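You operate a simulated robot arm through the tools that you are given. There is no shell and no other tool.

Carry out the task below with a simulated two-armed robot. There is one attempt and no reset: what you move stays moved.

## Task
Wipe the chalk off the thin grey mat, then wind it up fully.
Fine: grey pad, put back; free the brake lever, crank till the mat is on its roll, then set the brake tight. What is to be rubbed or washed off counts as gone when no trace of it is left.

The check looks at the end state, three seconds after you hand in, the way a careful person would. Anything else that was tipped, shoved, dropped, spilled or broken makes it a failure.

## Robot
Two 7-joint arms with fingered hands on one trunk that stands fixed in place. Base frame: the origin is at the foot of the trunk, x ahead of it, y to its left, z up. Readings come in m, degrees, newtons and seconds.
The left shoulder is at [0.07, 0.157, 1.239], the right one opposite. With the tool pointing down near the work surface each hand reaches from about 0.1 to 0.88 m from the base axis, measured 20 degrees to its own side. Payload 5 kg a hand.
Tool frame (each hand has its own): the origin (TCP) lies between the finger pads and is the grasp point; the fingertips stand 0.031 m ahead of it; z points along the fingers, y is the line along which they close. The gripper opens to 0.156 m. The gripper's body begins 0.088 m behind the TCP. The gripper is a hand of 4 fingers: y runs from the thumb to the fingers, the wrist lies at [0, 0, -0.249] in the tool frame.
Orientation is told as [roll, pitch, yaw] about the base's x, y, z axes, in that order, counted from this pose: with the fingers straight down and closing along the base's y, the tool's x points along the base's -x, its y along +y and its z along -z.

## Interface
- The arms move only by the tool apply_moves. It takes "left_rows", "right_rows" or both (then of equal length, played together; a hand with none holds still); each is one flat list of numbers, 6 for each row, row after row: the turn, a rotation vector about the tool's x, y, z in units of 8 degrees (1.0 is 8 degrees), then the shift along the tool's x, y, z in units of 25 mm (1.0 is 25 mm). In form: [rx, ry, rz, tx, ty, tz, rx, ry, rz, tx, ty, tz, ...]. A call has 1 to 20 rows; each row shifts and turns the commanded pose from where the row before left it, along the tool's axes as they then stand. A call with a number of a shift or a turn outside -1 to 1 is refused whole. A row lasts 0.2 s, in which the tool goes at most 0.05 m and 8.6 degrees; a call with a longer step from one row to the next is refused whole. A pose out of reach is approached as far as the arm can. The call stops where the force on the tool passes 90 N (or 10 N more than at its start, if that is more) or the arm is blocked; 0.2 s more then pass. In this call time passes only in rows, and 0.2 s behind the last. The reply holds the time, the measured pose of the TCP, the force on the tool along the base axes, the opening and the grip force, in the units named above and with some noise, with the torque about the TCP (base axes, N m) and any sound that the robot's microphone picked up, and new pictures: "views" is both (left out), scene, wrist or none (wrist: the cameras of the hands that moved).
- Cameras (640 x 400 px; columns grow to the right, rows downward): "scene" is now at [0.1405, 0.0108, 1.4757]; the picture's right is [0.11, -0.99, 0.00], its down [-0.52, -0.06, -0.85] and it looks along [0.85, 0.10, -0.52] (base axes); focal length 310 px, centre (320, 200). "left" rides on the left gripper at [-0.072, 0.002, -0.111] in its tool frame; the picture's right is [-0.02, -1.00, 0.00], its down [0.84, -0.02, -0.54] and it looks along [0.54, -0.01, 0.84] (tool axes); focal length 234 px, centre (320, 200). "right" rides on the right gripper at [0.072, 0.002, -0.111] in its tool frame; the picture's right is [-0.02, 1.00, 0.00], its down [-0.84, -0.02, -0.54] and it looks along [-0.54, -0.01, 0.84] (tool axes); focal length 234 px, centre (320, 200). There is no depth. A picture from a camera that has moved, and an enlarged one, comes with that camera's place and axes in the base frame and with its lens.
- slide_trunk(by): slides the trunk up (or, below 0, down) by that many m; the arms and the scene camera ride with it, the base frame stays. It gives what a move gives, with no picture.
- curl_fingers(finger1, finger2, finger3, thumb_bend, hand): sets how far each is bent, from 0 (flat) to 100 (curled in); at 30 the hand is open as for a grip, at 70 the pads meet at the TCP. One left out holds its place. A second passes; each finger stops where it meets its share of the squeeze, and holds until it gets a number again. It is the only way to open and close the hand. It gives what a move gives, with no picture; readings hold the bend of each and the force on the fingers (four entries, about 0 where the hand has none), thumb and palm.
- pan_tilt(pan, tilt): turns the head with the scene camera to pan (to the left, within 86 degrees either way) and tilt (down, from -29 to 69), counted from straight ahead of the robot. It gives what a move gives, and a new picture of the scene camera.
- close_up(camera, box): a new picture of the part [left, top, right, bottom] of that camera's present view, enlarged. No time passes.
- finish_job(): hands the job in; it is judged then, once.

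Nothing tells you positions but the pictures and the camera data. Unless the task says otherwise, let go and move clear before handing in.

The tools are called after "Emit:" by a JSON object that holds its "api" and its "payload". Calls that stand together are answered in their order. apply_moves: Moves the arms, as the interface text tells. Its arguments: {"type":"object","properties":{"left_rows":{"type":"array","items":{"type":"number"}},"right_rows":{"type":"array","items":{"type":"number"}},"views":{"type":"string","enum":["both","scene","wrist","none"]}},"required":[]} The other tools are called the same way: slide_trunk (by) slides the trunk up or down; curl_fingers (finger1, finger2, finger3, thumb_bend, hand) moves the fingers one by one; pan_tilt (pan, tilt) turns the head that bears the scene camera; close_up (camera, box) takes an enlarged picture of a part of a camera's view; finish_job () hands the job in.

At the start:

```text
time_s: 0.0
left_position: [0.5638, 0.3143, 1.2818]
left_ee_rot: [-0.1, -0.1, 0.0]
left_ft_force: [0.4, -0.3, 0.1]
left_torque: [-0.01, -0.01, 0.0]
left_gripper_width: 0.1557
left_grip_force: 0.1
left_shape: jaw
left_bend: [30.0, 30.0, 30.0, 30.0]
left_finger forces: [0.0, 0.0, 0.0, 0.0, 0.0, 0.1]
right_position: [0.5239, -0.1073, 1.2274]
right_ee_rot: [0.0, 0.1, 0.0]
right_ft_force: [0.2, -0.7, -0.7]
right_torque: [0.03, 0.01, -0.03]
right_gripper_width: 0.1557
right_grip_force: 0.1
right_shape: jaw
right_bend: [30.0, 30.0, 30.0, 30.0]
right_finger forces: [0.1, 0.0, 0.0, 0.1, 0.0, 0.0]
trunk travel left (down, up): [-0.625, 0.315]
head pan, tilt: [6.5, 31.3]
```

scene: 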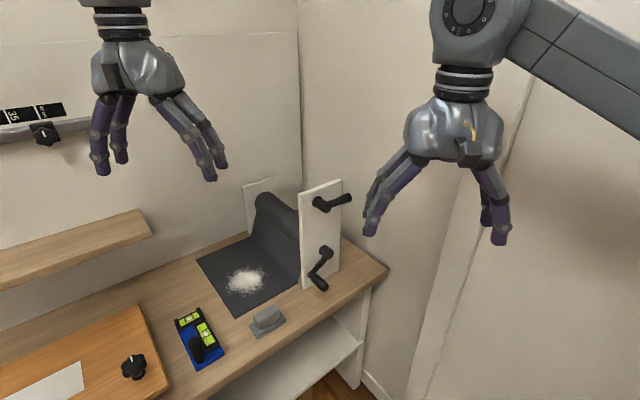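
right: 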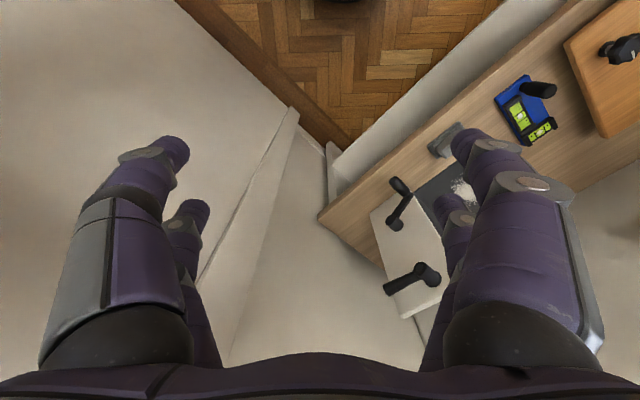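
left: 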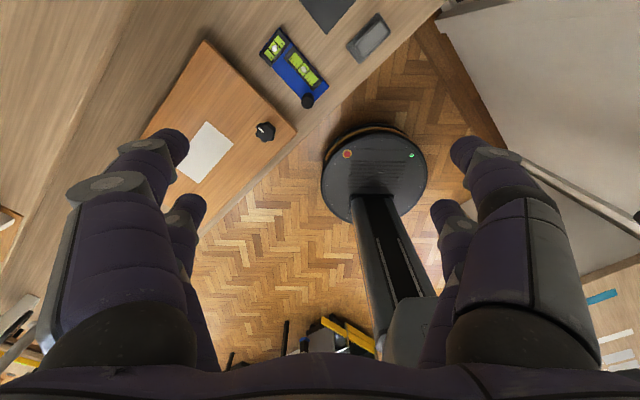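

I see a bench with a dark mat running from a roll between two white plates, a chalk patch on the mat, a grey pad in front of it, and two black levers on the right plate. I'll look closer before moving.

Emit:
{"api": "close_up", "payload": {"camera": "scene", "box": [180, 160, 400, 300]}}

Emit:
{"api": "close_up", "payload": {"camera": "scene", "box": [160, 240, 320, 380]}}

Emit:
{"api": "close_up", "payload": {"camera": "right", "box": [320, 60, 560, 320]}}

```text
2.86 times, centred on (290, 230) of scene
camera zoom: at [0.1405, 0.0108, 1.4757], right [0.11, -0.99, 0.0], down [-0.52, -0.06, -0.85], along [0.85, 0.1, -0.52], focal length 886 px, centre (406, 114)
```

zoom: 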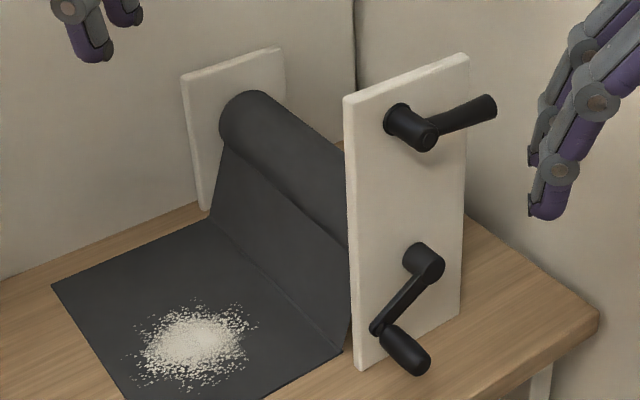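

```text
2.86 times, centred on (240, 310) of scene
camera zoom: at [0.1405, 0.0108, 1.4757], right [0.11, -0.99, 0.0], down [-0.52, -0.06, -0.85], along [0.85, 0.1, -0.52], focal length 886 px, centre (549, -114)
```

zoom: 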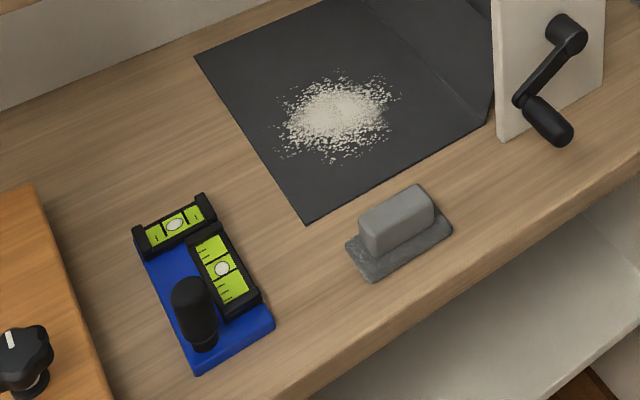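

```text
1.54 times, centred on (440, 190) of right
camera zoom: at [0.4511, -0.1059, 1.3392], right [0.02, 1.0, 0.0], down [0.84, -0.02, 0.54], along [0.54, -0.01, -0.84], focal length 360 px, centre (135, 215)
```

zoom: 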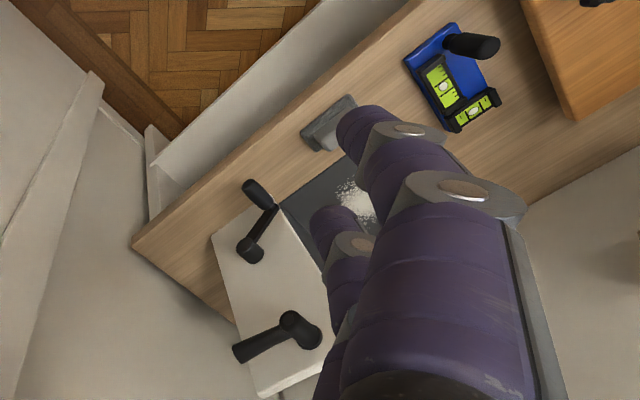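

The lower lever with the outward grip looks like the crank on the roll's axle, and the upper radial lever looks like the brake. I'll zoom in harder to check details and markings.

Emit:
{"api": "close_up", "payload": {"camera": "scene", "box": [292, 170, 372, 220]}}

Emit:
{"api": "close_up", "payload": {"camera": "scene", "box": [284, 230, 364, 300]}}

Emit:
{"api": "close_up", "payload": {"camera": "scene", "box": [236, 290, 316, 350]}}

Emit:
{"api": "close_up", "payload": {"camera": "scene", "box": [190, 230, 310, 325]}}

Emit:
{"api": "close_up", "payload": {"camera": "scene", "box": [230, 170, 310, 240]}}

```text
8.00 times, centred on (332, 195) of scene
camera zoom: at [0.1405, 0.0108, 1.4757], right [0.11, -0.99, 0.0], down [-0.52, -0.06, -0.85], along [0.85, 0.1, -0.52], focal length 2480 px, centre (224, 240)
```

zoom: 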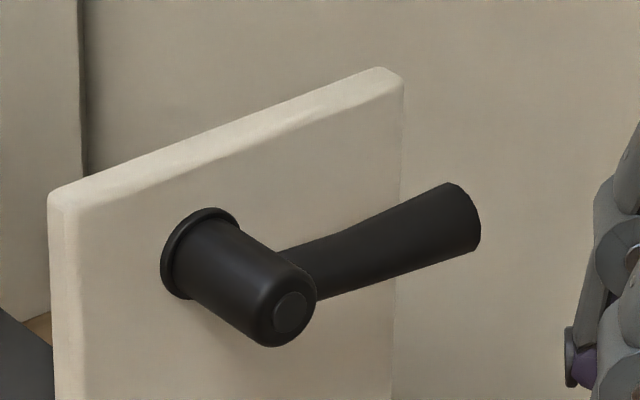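

```text
5.71 times, centred on (324, 265) of scene
camera zoom: at [0.1405, 0.0108, 1.4757], right [0.11, -0.99, 0.0], down [-0.52, -0.06, -0.85], along [0.85, 0.1, -0.52], focal length 1771 px, centre (297, -171)
```

zoom: 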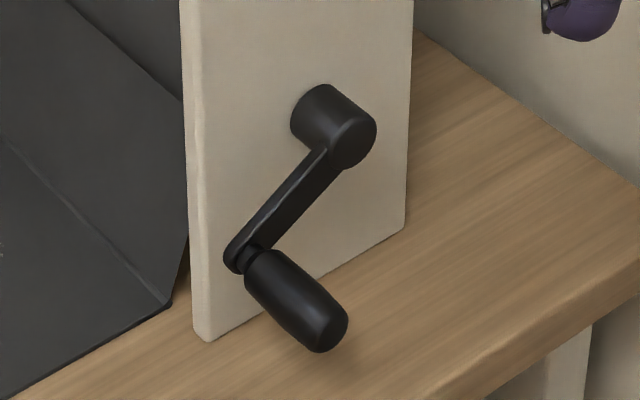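

```text
6.67 times, centred on (276, 320) of scene
camera zoom: at [0.1405, 0.0108, 1.4757], right [0.11, -0.99, 0.0], down [-0.52, -0.06, -0.85], along [0.85, 0.1, -0.52], focal length 2067 px, centre (613, -600)
```

zoom: 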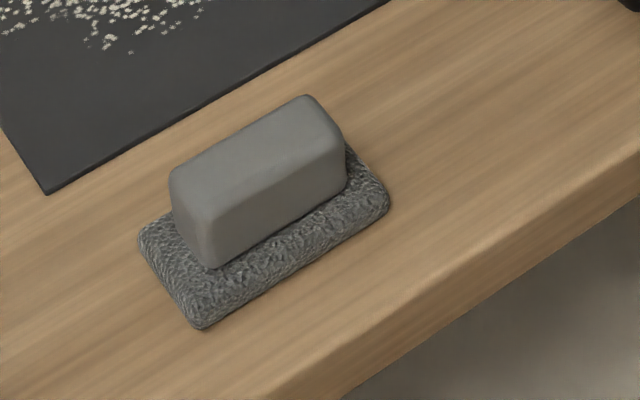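

```text
4.21 times, centred on (250, 278) of scene
camera zoom: at [0.1405, 0.0108, 1.4757], right [0.11, -0.99, 0.0], down [-0.52, -0.06, -0.85], along [0.85, 0.1, -0.52], focal length 1305 px, centre (615, -126)
```

zoom: 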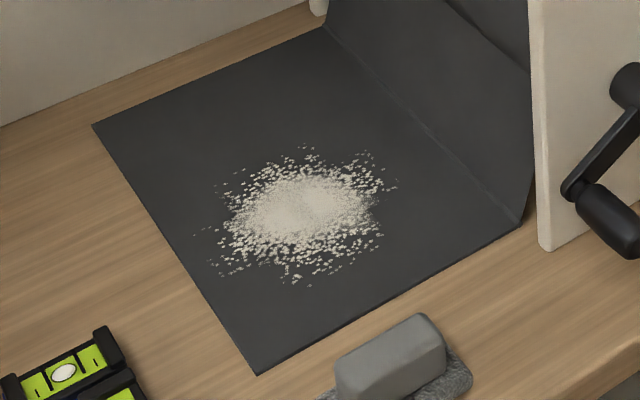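

```text
5.71 times, centred on (270, 205) of scene
camera zoom: at [0.1405, 0.0108, 1.4757], right [0.11, -0.99, 0.0], down [-0.52, -0.06, -0.85], along [0.85, 0.1, -0.52], focal length 1771 px, centre (606, 171)
```

zoom: 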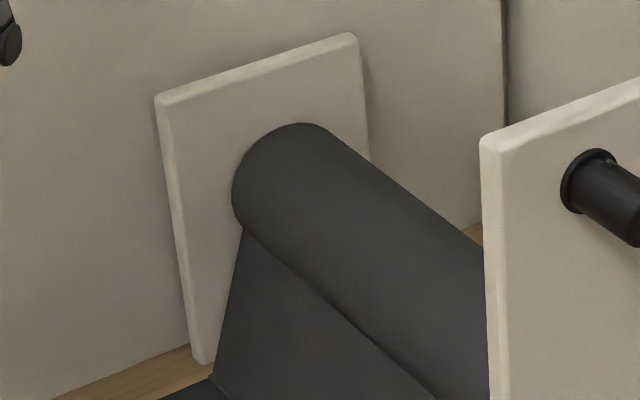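

The mat seems to pass under the roll. I'll lower the trunk a little for better reach, which also gives a second viewpoint for measuring.

Emit:
{"api": "slide_trunk", "payload": {"by": -0.15}}

Emit:
{"api": "pan_tilt", "payload": {"pan": 10, "tilt": 36}}

```text
time_s: 1.8
left_position: [0.5643, 0.3138, 1.1319]
left_ee_rot: [0.0, 0.1, 0.0]
left_ft_force: [-0.1, 0.1, 0.1]
left_torque: [0.01, -0.03, -0.05]
left_gripper_width: 0.1561
left_grip_force: 0.0
left_shape: jaw
left_bend: [30.0, 30.0, 30.0, 30.0]
left_finger forces: [0.0, 0.0, 0.1, 0.0, 0.0, 0.0]
right_position: [0.5243, -0.1071, 1.0781]
right_ee_rot: [-0.1, -0.1, 0.1]
right_ft_force: [-0.2, 0.0, 0.4]
right_torque: [0.0, -0.03, -0.02]
right_gripper_width: 0.1558
right_grip_force: 0.1
right_shape: jaw
right_bend: [30.0, 30.0, 30.0, 30.0]
right_finger forces: [0.0, 0.1, 0.1, 0.0, 0.0, 0.0]
trunk travel left (down, up): [-0.475, 0.465]
head pan, tilt: [6.5, 31.3]
```

```text
time_s: 2.4
left_position: [0.5637, 0.314, 1.1311]
left_ee_rot: [0.0, 0.1, 0.0]
left_ft_force: [-0.6, 0.2, -0.5]
left_torque: [0.0, -0.03, -0.01]
left_gripper_width: 0.1563
left_grip_force: 0.0
left_shape: jaw
left_bend: [30.0, 30.0, 30.0, 30.0]
left_finger forces: [0.0, 0.0, 0.0, 0.0, 0.0, 0.0]
right_position: [0.5236, -0.1085, 1.0787]
right_ee_rot: [-0.1, 0.1, 0.0]
right_ft_force: [0.4, -0.1, 0.4]
right_torque: [0.0, 0.02, 0.03]
right_gripper_width: 0.1558
right_grip_force: 0.1
right_shape: jaw
right_bend: [30.0, 30.0, 30.0, 30.0]
right_finger forces: [0.0, 0.0, 0.1, 0.0, 0.0, 0.0]
trunk travel left (down, up): [-0.475, 0.465]
head pan, tilt: [10.0, 36.0]
camera scene: at [0.1373, 0.0158, 1.3185], right [0.17, -0.98, 0.0], down [-0.58, -0.1, -0.81], along [0.8, 0.14, -0.59], focal length 310 px, centre (320, 200)
```

scene: 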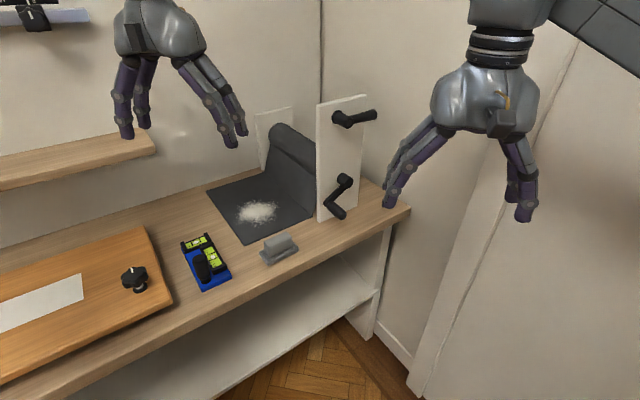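

Two views now; I'll zoom this one to measure the pad, chalk, crank and brake precisely.

Emit:
{"api": "close_up", "payload": {"camera": "scene", "box": [200, 80, 400, 205]}}

Emit:
{"api": "close_up", "payload": {"camera": "scene", "box": [200, 165, 328, 275]}}

Emit:
{"api": "close_up", "payload": {"camera": "scene", "box": [300, 150, 380, 230]}}

Emit:
{"api": "close_up", "payload": {"camera": "right", "box": [300, 0, 640, 320]}}

```text
3.20 times, centred on (300, 142) of scene
camera zoom: at [0.1373, 0.0158, 1.3185], right [0.17, -0.98, 0.0], down [-0.58, -0.1, -0.81], along [0.8, 0.14, -0.59], focal length 992 px, centre (384, 384)
```

zoom: 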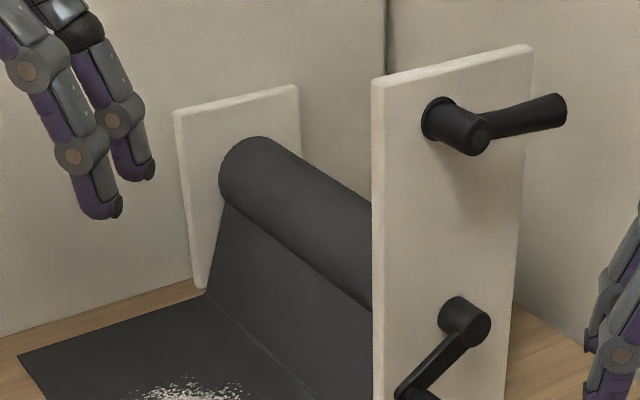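

```text
3.64 times, centred on (264, 220) of scene
camera zoom: at [0.1373, 0.0158, 1.3185], right [0.17, -0.98, 0.0], down [-0.58, -0.1, -0.81], along [0.8, 0.14, -0.59], focal length 1127 px, centre (524, 127)
```

zoom: 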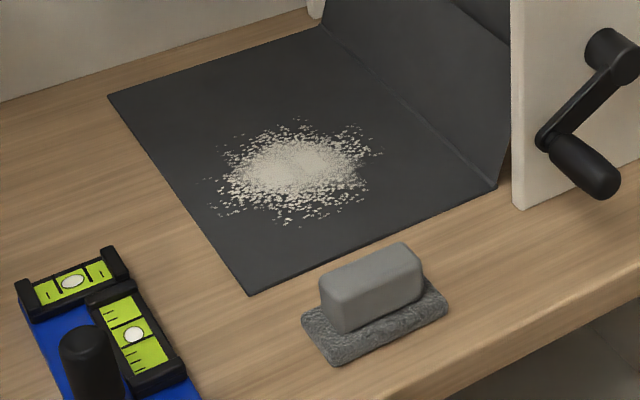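

```text
5.00 times, centred on (340, 190) of scene
camera zoom: at [0.1373, 0.0158, 1.3185], right [0.17, -0.98, 0.0], down [-0.58, -0.1, -0.81], along [0.8, 0.14, -0.59], focal length 1550 px, centre (220, 250)
```

zoom: 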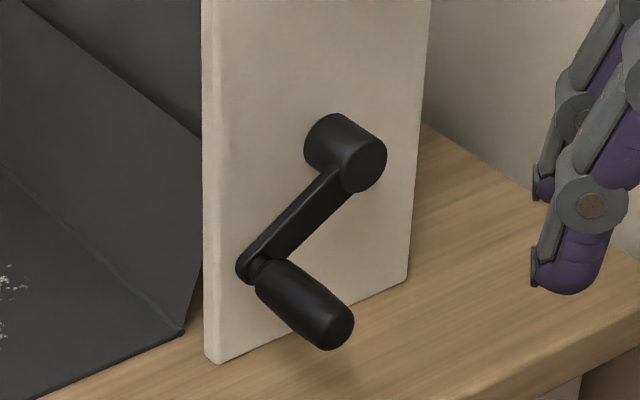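

```text
1.25 times, centred on (470, 160) of right
camera zoom: at [0.4511, -0.1059, 1.1892], right [0.02, 1.0, 0.0], down [0.84, -0.02, 0.54], along [0.54, -0.01, -0.84], focal length 293 px, centre (132, 250)
```

zoom: 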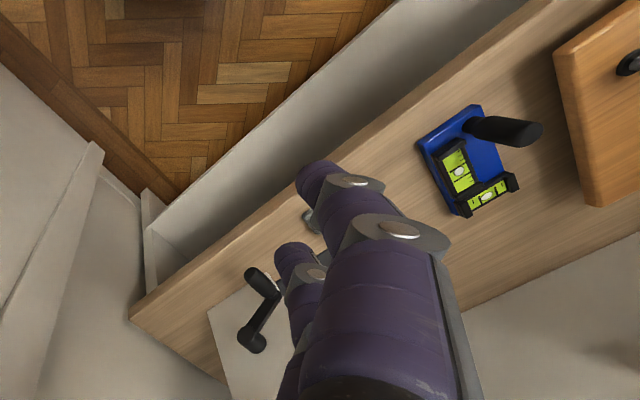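

Triangulating gives the bench top at z≈0.757, with its edge at 45° (e1=(0.707,-0.707) along it, e2=(0.707,0.707) in depth). The pad block is centred at about (0.661,0.211) with its top at z≈0.80, and the chalk is centred near (0.808,0.320). Next the left hand turns to yaw -45 and moves above the pad.

Emit:
{"api": "apply_moves", "payload": {"left_rows": [0, 0, 0.9375, 0, 0, 0, 0, 0, 0.9375, 0, 0, 0, 0, 0, 0.9375, 0, 0, 0, 0, 0, 0.9375, 0, 0, 0, 0, 0, 0.9375, 0, 0, 0, 0, 0, 0.9375, 0, 0, 0, 0, 0, 0, -0.944, -0.03, 0.9, 0, 0, 0, -0.944, -0.03, 0.9, 0, 0, 0, -0.944, -0.03, 0.9, 0, 0, 0, -0.944, -0.03, 0.9, 0, 0, 0, -0.944, -0.03, 0.9, 0, 0, 0, -0.944, -0.03, 0.9], "views": "both"}}

```text
time_s: 5.0
left_position: [0.6629, 0.2111, 0.9968]
left_ee_rot: [0.0, 0.1, -44.9]
left_ft_force: [0.0, 0.5, 0.0]
left_torque: [0.03, 0.04, -0.01]
left_gripper_width: 0.1558
left_grip_force: 0.1
left_shape: jaw
left_bend: [30.0, 30.0, 30.0, 30.0]
left_finger forces: [0.0, 0.0, 0.1, 0.0, 0.0, 0.1]
right_position: [0.5256, -0.108, 1.0784]
right_ee_rot: [0.0, 0.1, 0.0]
right_ft_force: [0.7, 0.6, 0.7]
right_torque: [0.04, 0.01, 0.03]
right_gripper_width: 0.1561
right_grip_force: 0.0
right_shape: jaw
right_bend: [30.0, 30.0, 30.0, 30.0]
right_finger forces: [0.1, 0.1, 0.1, 0.0, 0.0, 0.0]
trunk travel left (down, up): [-0.475, 0.465]
head pan, tilt: [10.0, 36.0]
camera scene: at [0.1391, 0.0159, 1.3183], right [0.17, -0.98, 0.0], down [-0.58, -0.1, -0.81], along [0.8, 0.14, -0.59], focal length 310 px, centre (320, 200)
camera left: at [0.715, 0.1606, 1.1084], right [-0.69, -0.72, 0.0], down [-0.61, 0.58, 0.55], along [-0.4, 0.38, -0.84], focal length 234 px, centre (320, 200)
```

scene: 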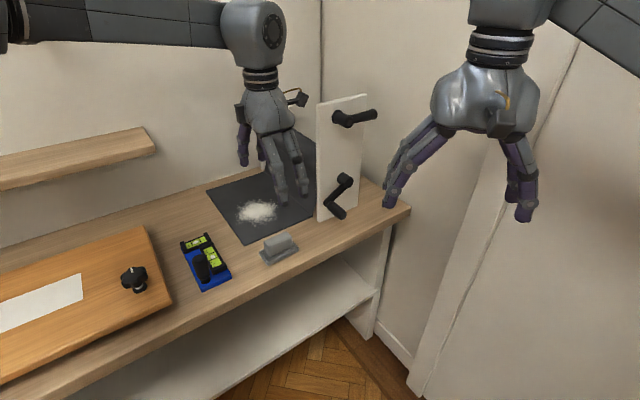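
left: 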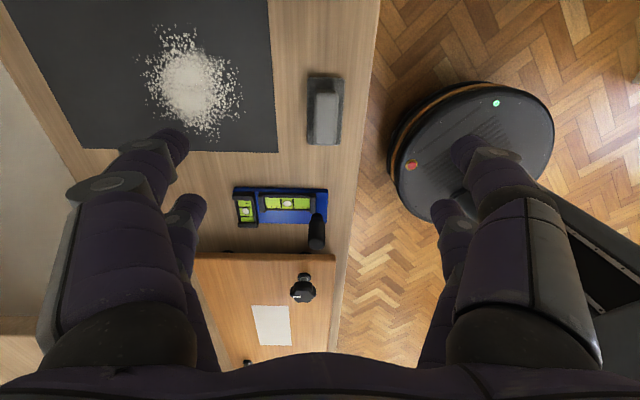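

The hand hangs above the pad with the arm well within reach. I'll zoom the left hand's camera on the pad to refine its place.

Emit:
{"api": "close_up", "payload": {"camera": "left", "box": [270, 50, 380, 170]}}

Emit:
{"api": "close_up", "payload": {"camera": "left", "box": [40, 0, 300, 165]}}

```text
3.33 times, centred on (325, 110) of left
camera zoom: at [0.715, 0.1606, 1.1084], right [-0.69, -0.72, 0.0], down [-0.61, 0.58, 0.55], along [-0.4, 0.38, -0.84], focal length 781 px, centre (303, 500)
```

zoom: 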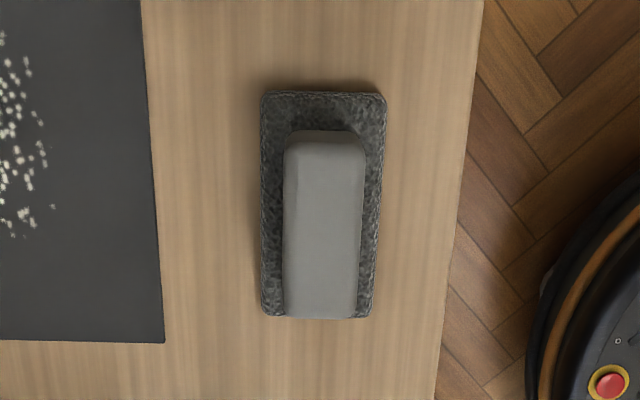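

```text
2.42 times, centred on (170, 82) of left
camera zoom: at [0.715, 0.1606, 1.1084], right [-0.69, -0.72, 0.0], down [-0.61, 0.58, 0.55], along [-0.4, 0.38, -0.84], focal length 568 px, centre (684, 485)
```

zoom: 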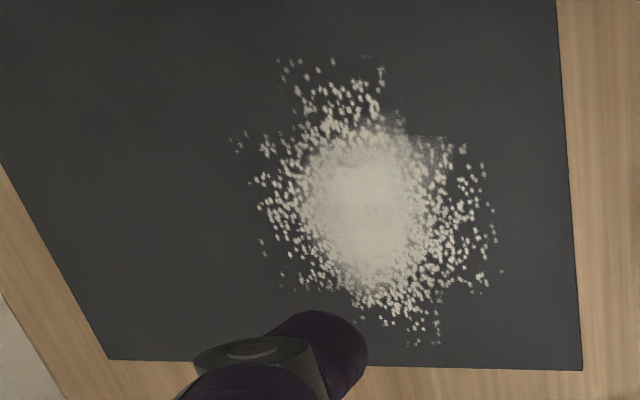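

The pad is centred near e1=0.317, e2=0.611 with a 30 mm wide block. The chalk spans e1 0.265–0.42, e2 0.72–0.865, which is near the reach limit, so I'll inspect the hand's finger layout to plan the grasp.

Emit:
{"api": "close_up", "payload": {"camera": "scene", "box": [220, 40, 340, 220]}}

Emit:
{"api": "close_up", "payload": {"camera": "scene", "box": [370, 50, 560, 230]}}

```text
2.22 times, centred on (280, 130) of scene
camera zoom: at [0.1391, 0.0159, 1.3183], right [0.17, -0.98, 0.0], down [-0.58, -0.1, -0.81], along [0.8, 0.14, -0.59], focal length 689 px, centre (409, 356)
```

zoom: 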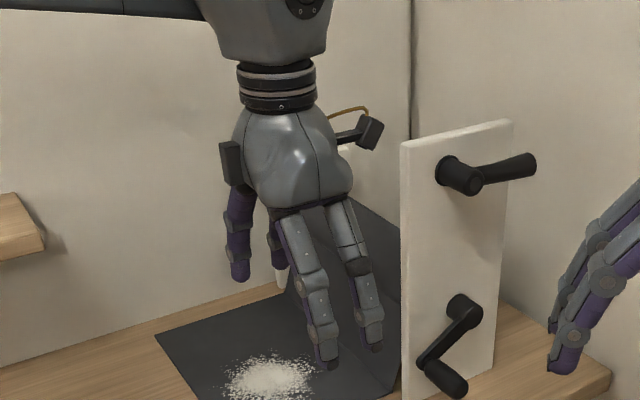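

```text
2.22 times, centred on (465, 140) of scene
camera zoom: at [0.1391, 0.0159, 1.3183], right [0.17, -0.98, 0.0], down [-0.58, -0.1, -0.81], along [0.8, 0.14, -0.59], focal length 689 px, centre (-2, 333)
```

zoom: 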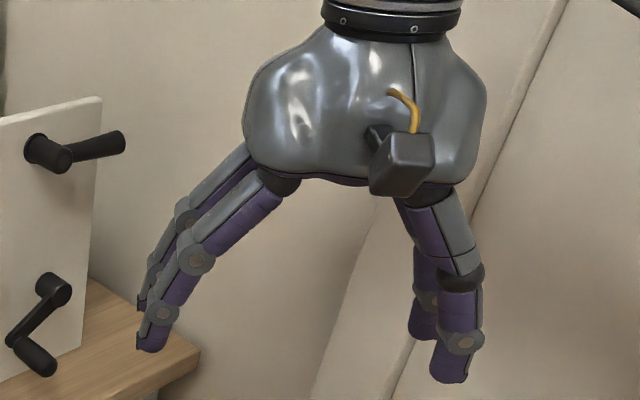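

Each hand has two fingers per side, so I'll grip the block across its 30 mm width. I'll tilt the hand 15° toward the robot's side to gain reach, and half-close the fingers before going down.

Emit:
{"api": "apply_moves", "payload": {"left_rows": [0, -0.94, 0, 0, 0, 0, 0, -0.94, 0, 0, 0, 0, 0, 0, 0, 0.06, -0.24, 0], "views": "none"}}

Emit:
{"api": "curl_fingers", "payload": {"hand": "left", "finger1": 55, "finger2": 55, "finger3": 55, "thumb_bend": 55}}

Emit:
{"api": "close_up", "payload": {"camera": "left", "box": [120, 0, 520, 250]}}

Emit:
{"api": "close_up", "payload": {"camera": "scene", "box": [200, 60, 360, 280]}}

```text
time_s: 5.8
left_position: [0.6558, 0.206, 0.9974]
left_ee_rot: [-0.1, -15.0, -45.0]
left_ft_force: [0.2, -0.6, 0.2]
left_torque: [0.02, -0.01, 0.01]
left_gripper_width: 0.1559
left_grip_force: 0.1
left_shape: jaw
left_bend: [30.0, 30.0, 30.0, 30.0]
left_finger forces: [0.0, 0.0, 0.0, 0.1, 0.0, 0.0]
right_position: [0.5244, -0.1082, 1.077]
right_ee_rot: [0.0, 0.0, 0.0]
right_ft_force: [0.0, -0.3, 0.1]
right_torque: [0.02, 0.03, 0.01]
right_gripper_width: 0.1559
right_grip_force: 0.0
right_shape: jaw
right_bend: [30.0, 30.0, 30.0, 30.0]
right_finger forces: [0.1, 0.0, 0.0, 0.1, 0.0, 0.0]
trunk travel left (down, up): [-0.475, 0.465]
head pan, tilt: [10.0, 36.0]
```

```text
time_s: 6.8
left_position: [0.6553, 0.2076, 0.9969]
left_ee_rot: [-0.1, -15.1, -45.0]
left_ft_force: [0.7, 0.2, -0.3]
left_torque: [0.0, -0.03, -0.01]
left_gripper_width: 0.0616
left_grip_force: 0.1
left_shape: fingers
left_bend: [55.0, 55.0, 55.0, 55.0]
left_finger forces: [0.1, 0.0, 0.1, 0.1, 0.1, 0.0]
right_position: [0.5241, -0.1086, 1.0788]
right_ee_rot: [-0.1, 0.1, 0.0]
right_ft_force: [0.0, 1.0, 0.4]
right_torque: [-0.01, 0.0, 0.02]
right_gripper_width: 0.1559
right_grip_force: 0.1
right_shape: jaw
right_bend: [30.0, 30.0, 30.0, 30.0]
right_finger forces: [0.1, 0.0, 0.0, 0.1, 0.0, 0.0]
trunk travel left (down, up): [-0.475, 0.465]
head pan, tilt: [10.0, 36.0]
```

```text
1.60 times, centred on (320, 125) of left
camera zoom: at [0.6847, 0.1787, 1.1226], right [-0.69, -0.72, 0.01], down [-0.69, 0.66, 0.31], along [-0.23, 0.21, -0.95], focal length 375 px, centre (320, 320)
```

zoom: 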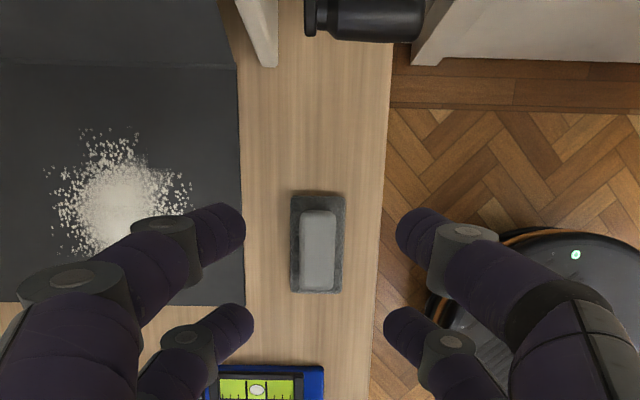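

```text
1.82 times, centred on (280, 170) of scene
camera zoom: at [0.1373, 0.0156, 1.3185], right [0.17, -0.98, 0.0], down [-0.58, -0.1, -0.81], along [0.8, 0.14, -0.59], focal length 564 px, centre (393, 254)
```

zoom: 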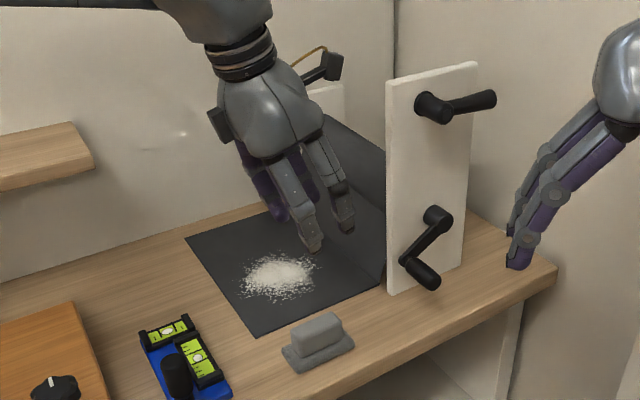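

The fingers straddle the pad evenly. I'll go straight down to just above the block.

Emit:
{"api": "apply_moves", "payload": {"left_rows": [0, 0, 0, 0.2536, 0, 0.9466, 0, 0, 0, 0.2536, 0, 0.9466, 0, 0, 0, 0.2536, 0, 0.9466, 0, 0, 0, 0.2536, 0, 0.9466, 0, 0, 0, 0.2536, 0, 0.9466, 0, 0, 0, 0.2536, 0, 0.9466], "views": "wrist"}}

Emit:
{"api": "close_up", "payload": {"camera": "scene", "box": [220, 150, 340, 280]}}

```text
time_s: 8.2
left_position: [0.658, 0.2057, 0.8484]
left_ee_rot: [-0.1, -15.0, -45.0]
left_ft_force: [0.0, 0.3, 0.2]
left_torque: [0.04, -0.03, 0.03]
left_gripper_width: 0.0615
left_grip_force: 0.1
left_shape: fingers
left_bend: [55.0, 55.0, 55.0, 55.0]
left_finger forces: [0.0, 0.1, 0.0, 0.0, 0.0, 0.1]
right_position: [0.5236, -0.1081, 1.0789]
right_ee_rot: [-0.1, 0.0, 0.1]
right_ft_force: [-0.8, -0.4, 0.1]
right_torque: [-0.02, 0.01, 0.0]
right_gripper_width: 0.1561
right_grip_force: 0.1
right_shape: jaw
right_bend: [30.0, 30.0, 30.0, 30.0]
right_finger forces: [0.0, 0.0, 0.1, 0.1, 0.0, 0.0]
trunk travel left (down, up): [-0.475, 0.465]
head pan, tilt: [10.0, 36.0]
camera left: at [0.6868, 0.178, 0.9745], right [-0.69, -0.72, 0.01], down [-0.69, 0.66, 0.31], along [-0.23, 0.21, -0.95], focal length 234 px, centre (320, 200)
```

left: 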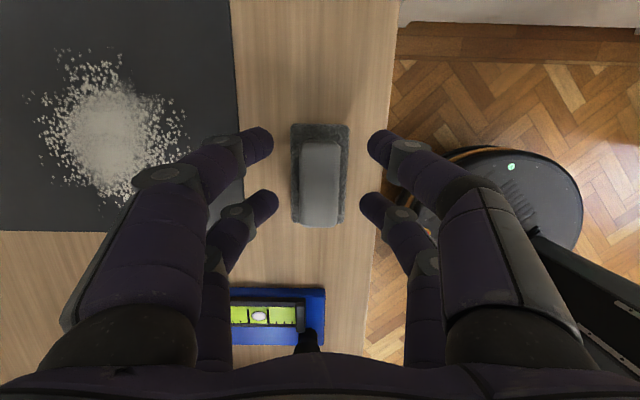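

```text
3.08 times, centred on (280, 215) of scene
camera zoom: at [0.1379, 0.016, 1.3184], right [0.17, -0.98, 0.0], down [-0.58, -0.1, -0.81], along [0.8, 0.14, -0.59], focal length 954 px, centre (443, 154)
```

zoom: 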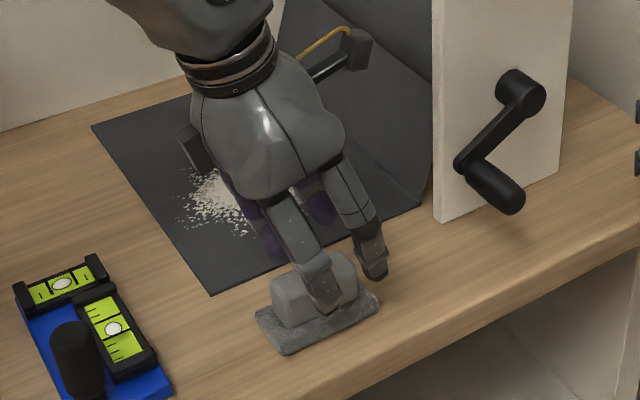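

Good alignment; I'll lower further to about z=0.815.

Emit:
{"api": "apply_moves", "payload": {"left_rows": [0, 0, 0, 0.173, 0, 0.645, 0, 0, 0, 0.173, 0, 0.645], "views": "wrist"}}

Emit:
{"api": "close_up", "payload": {"camera": "scene", "box": [240, 200, 320, 275]}}

```text
time_s: 8.8
left_position: [0.656, 0.2057, 0.8137]
left_ee_rot: [0.0, -14.9, -44.9]
left_ft_force: [0.4, 0.4, 1.1]
left_torque: [-0.04, -0.01, 0.0]
left_gripper_width: 0.0615
left_grip_force: 0.1
left_shape: fingers
left_bend: [55.0, 55.0, 55.0, 55.0]
left_finger forces: [0.0, 0.0, 0.0, 0.0, 0.0, 0.1]
right_position: [0.524, -0.1069, 1.0784]
right_ee_rot: [0.1, 0.0, 0.0]
right_ft_force: [0.6, -0.3, 1.2]
right_torque: [0.03, -0.03, 0.0]
right_gripper_width: 0.156
right_grip_force: 0.0
right_shape: jaw
right_bend: [30.0, 30.0, 30.0, 30.0]
right_finger forces: [0.1, 0.0, 0.0, 0.0, 0.0, 0.0]
trunk travel left (down, up): [-0.475, 0.465]
head pan, tilt: [10.0, 36.0]
camera left: at [0.6865, 0.1775, 0.9412], right [-0.69, -0.72, 0.01], down [-0.69, 0.66, 0.31], along [-0.23, 0.21, -0.95], focal length 234 px, centre (320, 200)
```

left: 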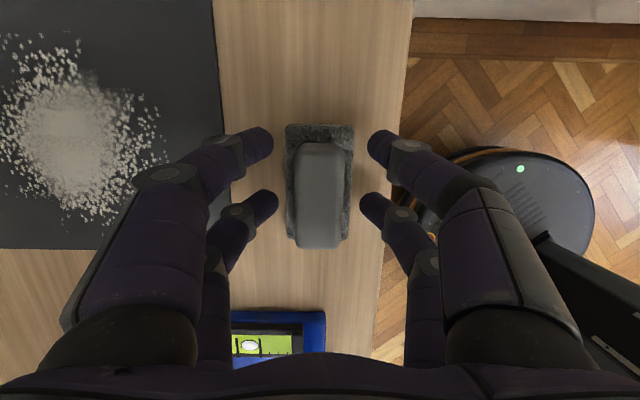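

```text
5.33 times, centred on (280, 238) of scene
camera zoom: at [0.1376, 0.0159, 1.3184], right [0.17, -0.98, 0.0], down [-0.58, -0.1, -0.81], along [0.8, 0.14, -0.59], focal length 1653 px, centre (533, 0)
```

zoom: 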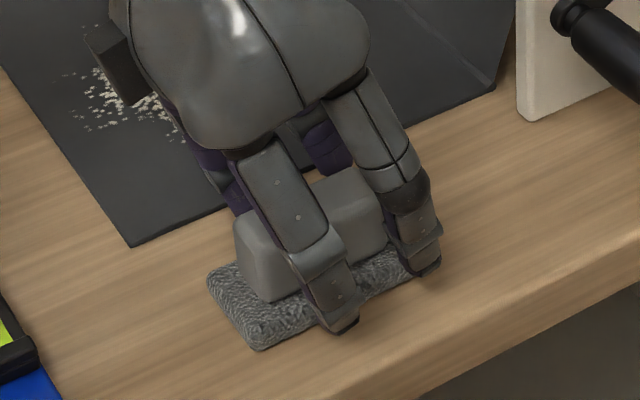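

The fingertips sit about 8 mm too far toward the plate along the block. I'll shift back and lower a touch, watching the force.

Emit:
{"api": "apply_moves", "payload": {"left_rows": [0, 0, 0, 0.309, 0, -0.083, 0, 0, 0, 0.031, 0, 0.116], "views": "none"}}

Emit:
{"api": "close_up", "payload": {"camera": "scene", "box": [250, 220, 310, 270]}}

Emit:
{"api": "close_up", "payload": {"camera": "left", "box": [220, 100, 420, 270]}}

```text
time_s: 9.4
left_position: [0.6515, 0.2119, 0.8128]
left_ee_rot: [0.0, -15.0, -45.0]
left_ft_force: [-0.6, 0.0, 0.7]
left_torque: [0.01, -0.01, -0.03]
left_gripper_width: 0.0616
left_grip_force: 0.1
left_shape: fingers
left_bend: [55.0, 55.0, 55.0, 55.0]
left_finger forces: [0.1, 0.1, 0.1, 0.0, 0.0, 0.0]
right_position: [0.5246, -0.1079, 1.0786]
right_ee_rot: [0.1, 0.1, 0.1]
right_ft_force: [-0.5, -0.5, 0.5]
right_torque: [0.03, 0.0, 0.0]
right_gripper_width: 0.156
right_grip_force: 0.1
right_shape: jaw
right_bend: [30.0, 30.0, 30.0, 30.0]
right_finger forces: [0.1, 0.1, 0.0, 0.0, 0.0, 0.0]
trunk travel left (down, up): [-0.475, 0.465]
head pan, tilt: [10.0, 36.0]
```

```text
8.00 times, centred on (280, 245) of scene
camera zoom: at [0.1376, 0.0155, 1.3184], right [0.17, -0.98, 0.0], down [-0.58, -0.1, -0.81], along [0.8, 0.14, -0.59], focal length 2480 px, centre (640, -160)
```

zoom: 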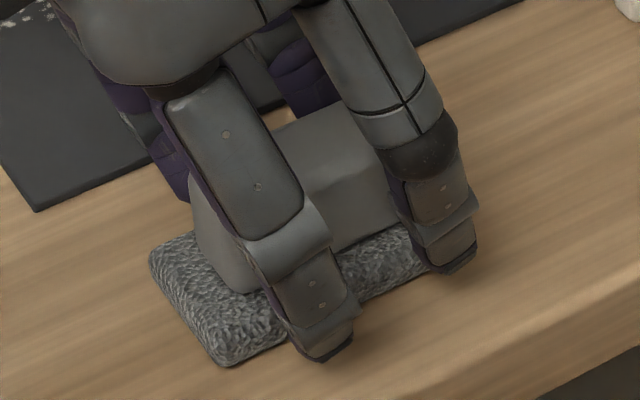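

```text
2.35 times, centred on (320, 185) of left
camera zoom: at [0.6808, 0.1838, 0.938], right [-0.69, -0.72, 0.01], down [-0.69, 0.66, 0.31], along [-0.23, 0.21, -0.95], focal length 551 px, centre (320, 235)
```

zoom: 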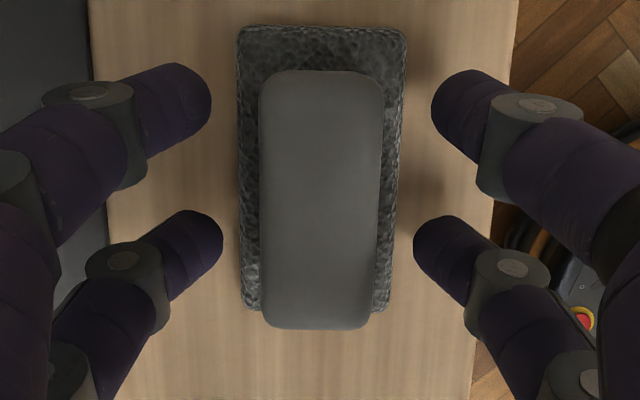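

Well centred, no contact yet. I'll lower 5 mm more and then close.

Emit:
{"api": "apply_moves", "payload": {"left_rows": [0, 0, 0, 0.052, 0, 0.193], "views": "none"}}

Emit:
{"api": "curl_fingers", "payload": {"hand": "left", "finger1": 62, "finger2": 62, "finger3": 62, "thumb_bend": 62}}

Emit:
{"api": "close_up", "payload": {"camera": "left", "box": [220, 100, 420, 270]}}

Emit:
{"api": "close_up", "payload": {"camera": "scene", "box": [250, 220, 310, 270]}}

```text
time_s: 9.8
left_position: [0.6512, 0.2123, 0.8077]
left_ee_rot: [-0.1, -15.1, -44.9]
left_ft_force: [0.1, 0.3, -0.2]
left_torque: [0.03, 0.01, 0.02]
left_gripper_width: 0.0616
left_grip_force: 0.0
left_shape: fingers
left_bend: [55.0, 55.0, 55.0, 55.0]
left_finger forces: [0.0, 0.1, 0.0, 0.0, 0.1, 0.0]
right_position: [0.5238, -0.1075, 1.0784]
right_ee_rot: [0.0, -0.1, 0.1]
right_ft_force: [0.2, 0.7, 0.9]
right_torque: [-0.02, 0.01, 0.0]
right_gripper_width: 0.1559
right_grip_force: 0.0
right_shape: jaw
right_bend: [30.0, 30.0, 30.0, 30.0]
right_finger forces: [0.0, 0.0, 0.1, 0.0, 0.0, 0.1]
trunk travel left (down, up): [-0.475, 0.465]
head pan, tilt: [10.0, 36.0]
```

```text
time_s: 10.8
left_position: [0.6511, 0.2128, 0.8072]
left_ee_rot: [0.0, -15.0, -45.0]
left_ft_force: [-0.1, 0.8, 0.6]
left_torque: [0.0, 0.01, 0.01]
left_gripper_width: 0.0343
left_grip_force: 3.5
left_shape: fingers
left_bend: [62.0, 58.0, 58.0, 62.0]
left_finger forces: [0.0, 3.7, 3.7, 0.0, 0.1, 0.0]
right_position: [0.5244, -0.108, 1.0782]
right_ee_rot: [0.0, 0.0, 0.0]
right_ft_force: [0.1, -0.5, -1.0]
right_torque: [0.01, 0.01, -0.01]
right_gripper_width: 0.1562
right_grip_force: 0.0
right_shape: jaw
right_bend: [30.0, 30.0, 30.0, 30.0]
right_finger forces: [0.0, 0.1, 0.0, 0.0, 0.1, 0.0]
trunk travel left (down, up): [-0.475, 0.465]
head pan, tilt: [10.0, 36.0]
```

```text
2.35 times, centred on (320, 185) of left
camera zoom: at [0.6807, 0.1844, 0.9334], right [-0.69, -0.72, 0.01], down [-0.69, 0.66, 0.31], along [-0.23, 0.21, -0.95], focal length 551 px, centre (320, 235)
```

zoom: 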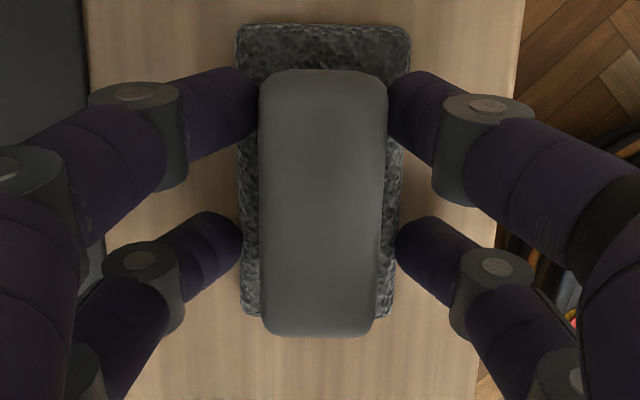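

```text
8.00 times, centred on (280, 245) of scene
camera zoom: at [0.1374, 0.0158, 1.3184], right [0.17, -0.98, 0.0], down [-0.58, -0.1, -0.81], along [0.8, 0.14, -0.59], focal length 2480 px, centre (640, -160)
```

zoom: 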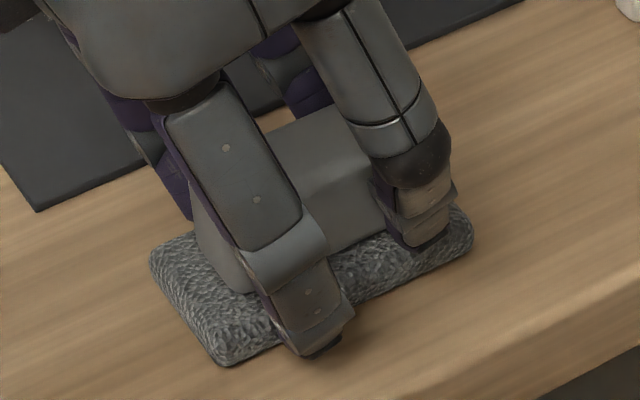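

The lower finger pair met the pad's base edge rather than the block. I'll reopen, rise 7 mm and close again.

Emit:
{"api": "curl_fingers", "payload": {"hand": "left", "finger1": 55, "finger2": 55, "finger3": 55, "thumb_bend": 55}}

Emit:
{"api": "apply_moves", "payload": {"left_rows": [0, 0, 0, -0.0725, 0, -0.27], "views": "none"}}

Emit:
{"api": "curl_fingers", "payload": {"hand": "left", "finger1": 62, "finger2": 62, "finger3": 62, "thumb_bend": 62}}

Emit:
{"api": "close_up", "payload": {"camera": "left", "box": [220, 100, 420, 270]}}

Emit:
{"api": "close_up", "payload": {"camera": "scene", "box": [250, 220, 310, 270]}}

```text
time_s: 11.8
left_position: [0.6511, 0.2105, 0.808]
left_ee_rot: [0.0, -15.0, -44.9]
left_ft_force: [0.4, -0.4, -0.2]
left_torque: [-0.03, 0.0, -0.01]
left_gripper_width: 0.0604
left_grip_force: 0.1
left_shape: fingers
left_bend: [55.0, 55.0, 55.0, 55.0]
left_finger forces: [0.0, 0.1, 0.0, 0.0, 0.1, 0.0]
right_position: [0.5224, -0.1074, 1.0773]
right_ee_rot: [0.0, -0.1, 0.0]
right_ft_force: [0.8, 0.3, 0.9]
right_torque: [-0.03, -0.02, 0.01]
right_gripper_width: 0.1558
right_grip_force: 0.1
right_shape: jaw
right_bend: [30.0, 30.0, 30.0, 30.0]
right_finger forces: [0.0, 0.0, 0.0, 0.0, 0.0, 0.0]
trunk travel left (down, up): [-0.475, 0.465]
head pan, tilt: [10.0, 36.0]
```

```text
time_s: 12.2
left_position: [0.6501, 0.2118, 0.8128]
left_ee_rot: [0.0, -15.0, -45.0]
left_ft_force: [-1.1, -1.5, 0.4]
left_torque: [0.01, 0.01, 0.01]
left_gripper_width: 0.0605
left_grip_force: 0.0
left_shape: fingers
left_bend: [55.0, 55.0, 55.0, 55.0]
left_finger forces: [0.1, 0.0, 0.0, 0.0, 0.1, 0.0]
right_position: [0.5233, -0.1074, 1.0788]
right_ee_rot: [0.1, 0.0, 0.0]
right_ft_force: [0.6, 0.0, 0.0]
right_torque: [0.04, -0.03, 0.01]
right_gripper_width: 0.1556
right_grip_force: 0.1
right_shape: jaw
right_bend: [30.0, 30.0, 30.0, 30.0]
right_finger forces: [0.1, 0.0, 0.0, 0.1, 0.0, 0.0]
trunk travel left (down, up): [-0.475, 0.465]
head pan, tilt: [10.0, 36.0]
```

```text
time_s: 13.2
left_position: [0.6499, 0.2115, 0.8152]
left_ee_rot: [0.0, -15.1, -44.9]
left_ft_force: [0.5, 0.4, 1.0]
left_torque: [0.04, 0.01, 0.02]
left_gripper_width: 0.0341
left_grip_force: 0.6
left_shape: fingers
left_bend: [62.0, 62.0, 62.0, 62.0]
left_finger forces: [0.1, 1.3, 0.7, 0.0, 0.0, 0.0]
right_position: [0.5235, -0.1077, 1.0772]
right_ee_rot: [0.1, 0.0, 0.0]
right_ft_force: [-0.4, 0.2, 1.2]
right_torque: [-0.02, 0.0, -0.02]
right_gripper_width: 0.156
right_grip_force: 0.0
right_shape: jaw
right_bend: [30.0, 30.0, 30.0, 30.0]
right_finger forces: [0.1, 0.1, 0.0, 0.1, 0.0, 0.0]
trunk travel left (down, up): [-0.475, 0.465]
head pan, tilt: [10.0, 36.0]
```

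```text
2.35 times, centred on (320, 185) of left
camera zoom: at [0.68, 0.1845, 0.9405], right [-0.69, -0.72, 0.01], down [-0.69, 0.66, 0.31], along [-0.23, 0.21, -0.95], focal length 551 px, centre (320, 235)
```

zoom: 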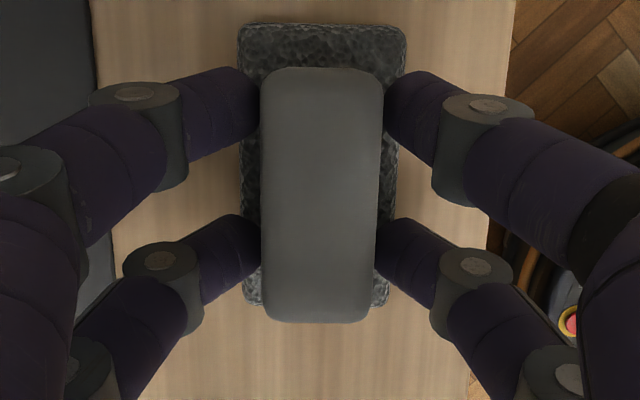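

```text
8.00 times, centred on (280, 245) of scene
camera zoom: at [0.1372, 0.0157, 1.3185], right [0.17, -0.98, 0.0], down [-0.58, -0.1, -0.81], along [0.8, 0.14, -0.59], focal length 2480 px, centre (640, -160)
```

zoom: 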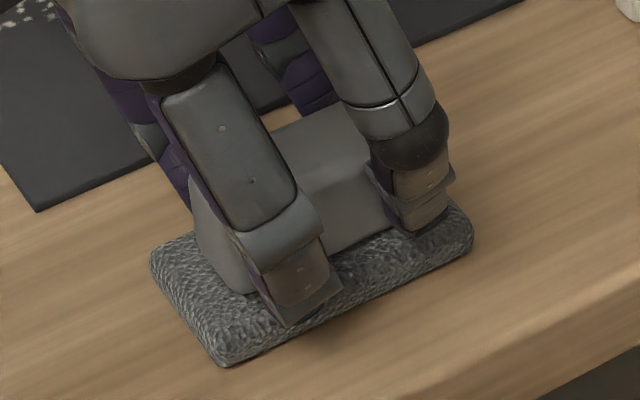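

All four fingers now sit on the block above the base. I'll squeeze firmly.

Emit:
{"api": "curl_fingers", "payload": {"hand": "left", "finger1": 80, "finger2": 80, "finger3": 80, "thumb_bend": 80}}

Emit:
{"api": "close_up", "payload": {"camera": "left", "box": [220, 100, 420, 270]}}

Emit:
{"api": "close_up", "payload": {"camera": "scene", "box": [250, 220, 310, 270]}}

```text
time_s: 14.2
left_position: [0.6494, 0.2124, 0.8157]
left_ee_rot: [0.1, -15.1, -45.0]
left_ft_force: [-1.5, -3.2, 6.1]
left_torque: [0.12, 0.06, 0.09]
left_gripper_width: 0.0284
left_grip_force: 28.1
left_shape: fingers
left_bend: [58.0, 59.0, 73.0, 66.0]
left_finger forces: [12.5, 12.1, 13.5, 0.0, 17.4, 0.1]
right_position: [0.5239, -0.1074, 1.0783]
right_ee_rot: [0.0, 0.1, 0.0]
right_ft_force: [-0.4, 0.0, -0.6]
right_torque: [-0.02, -0.01, 0.03]
right_gripper_width: 0.1557
right_grip_force: 0.1
right_shape: jaw
right_bend: [30.0, 30.0, 30.0, 30.0]
right_finger forces: [0.1, 0.1, 0.2, 0.0, 0.0, 0.0]
trunk travel left (down, up): [-0.475, 0.465]
head pan, tilt: [10.0, 36.0]
```

```text
2.35 times, centred on (320, 185) of left
camera zoom: at [0.6796, 0.1838, 0.9412], right [-0.69, -0.72, 0.01], down [-0.69, 0.66, 0.31], along [-0.23, 0.21, -0.95], focal length 551 px, centre (320, 235)
```

zoom: 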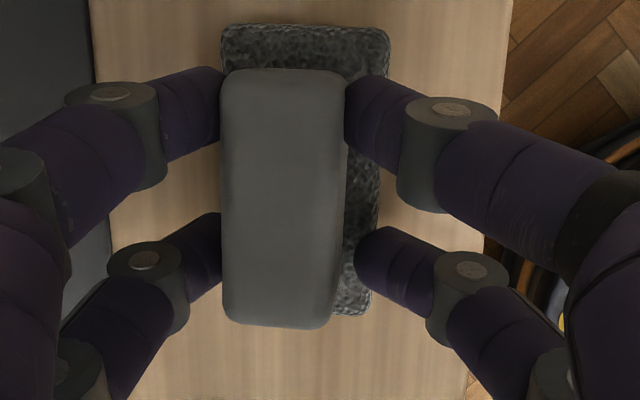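

```text
8.00 times, centred on (280, 245) of scene
camera zoom: at [0.1364, 0.0151, 1.3186], right [0.17, -0.98, 0.0], down [-0.58, -0.1, -0.81], along [0.8, 0.14, -0.59], focal length 2480 px, centre (640, -160)
```

zoom: 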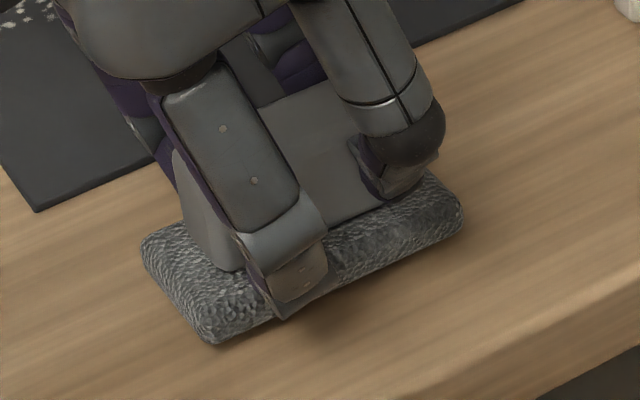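

The full squeeze shoved and tipped the pad slightly, so I'll relax the fingers, recentre and use a more even, position-limited grip.

Emit:
{"api": "curl_fingers", "payload": {"hand": "left", "finger1": 57, "finger2": 57, "finger3": 57, "thumb_bend": 57}}

Emit:
{"api": "close_up", "payload": {"camera": "left", "box": [220, 100, 420, 270]}}

Emit:
{"api": "close_up", "payload": {"camera": "scene", "box": [250, 220, 310, 270]}}

```text
time_s: 15.2
left_position: [0.6498, 0.2118, 0.8151]
left_ee_rot: [0.0, -15.0, -45.0]
left_ft_force: [0.0, -0.5, 7.7]
left_torque: [0.25, -0.13, -0.01]
left_gripper_width: 0.0568
left_grip_force: 3.5
left_shape: fingers
left_bend: [56.0, 57.0, 56.0, 56.0]
left_finger forces: [0.0, 7.7, 0.0, 0.0, 0.1, 0.0]
right_position: [0.5235, -0.1078, 1.0779]
right_ee_rot: [0.1, 0.0, 0.1]
right_ft_force: [0.0, -0.1, 0.6]
right_torque: [0.0, 0.0, 0.01]
right_gripper_width: 0.1556
right_grip_force: 0.1
right_shape: jaw
right_bend: [30.0, 30.0, 30.0, 30.0]
right_finger forces: [0.0, 0.0, 0.0, 0.0, 0.0, 0.1]
trunk travel left (down, up): [-0.475, 0.465]
head pan, tilt: [10.0, 36.0]
```

```text
2.35 times, centred on (320, 185) of left
camera zoom: at [0.6796, 0.1843, 0.941], right [-0.69, -0.72, 0.01], down [-0.69, 0.66, 0.31], along [-0.23, 0.21, -0.95], focal length 551 px, centre (320, 235)
```

zoom: 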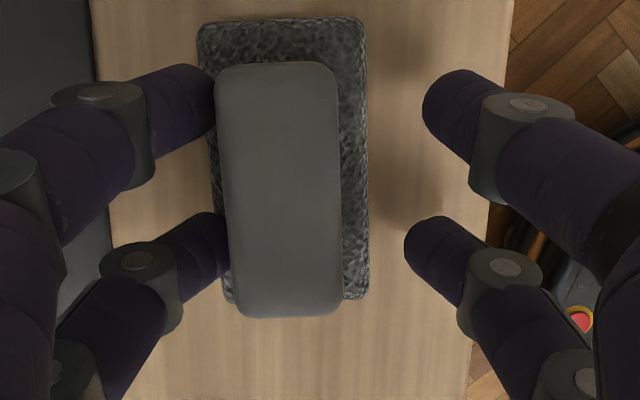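

```text
8.00 times, centred on (280, 245) of scene
camera zoom: at [0.1365, 0.0154, 1.3186], right [0.17, -0.98, 0.0], down [-0.58, -0.1, -0.81], along [0.8, 0.14, -0.59], focal length 2480 px, centre (640, -160)
```

zoom: 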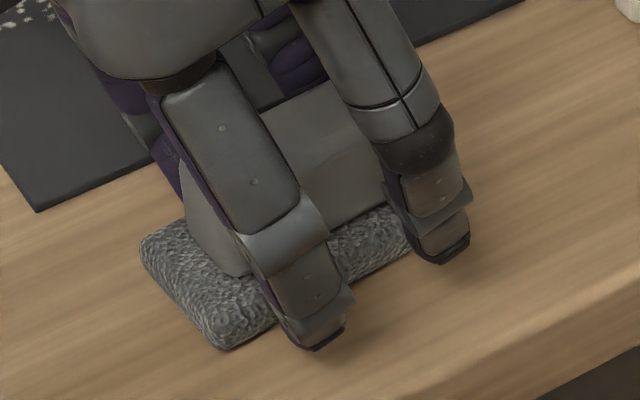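

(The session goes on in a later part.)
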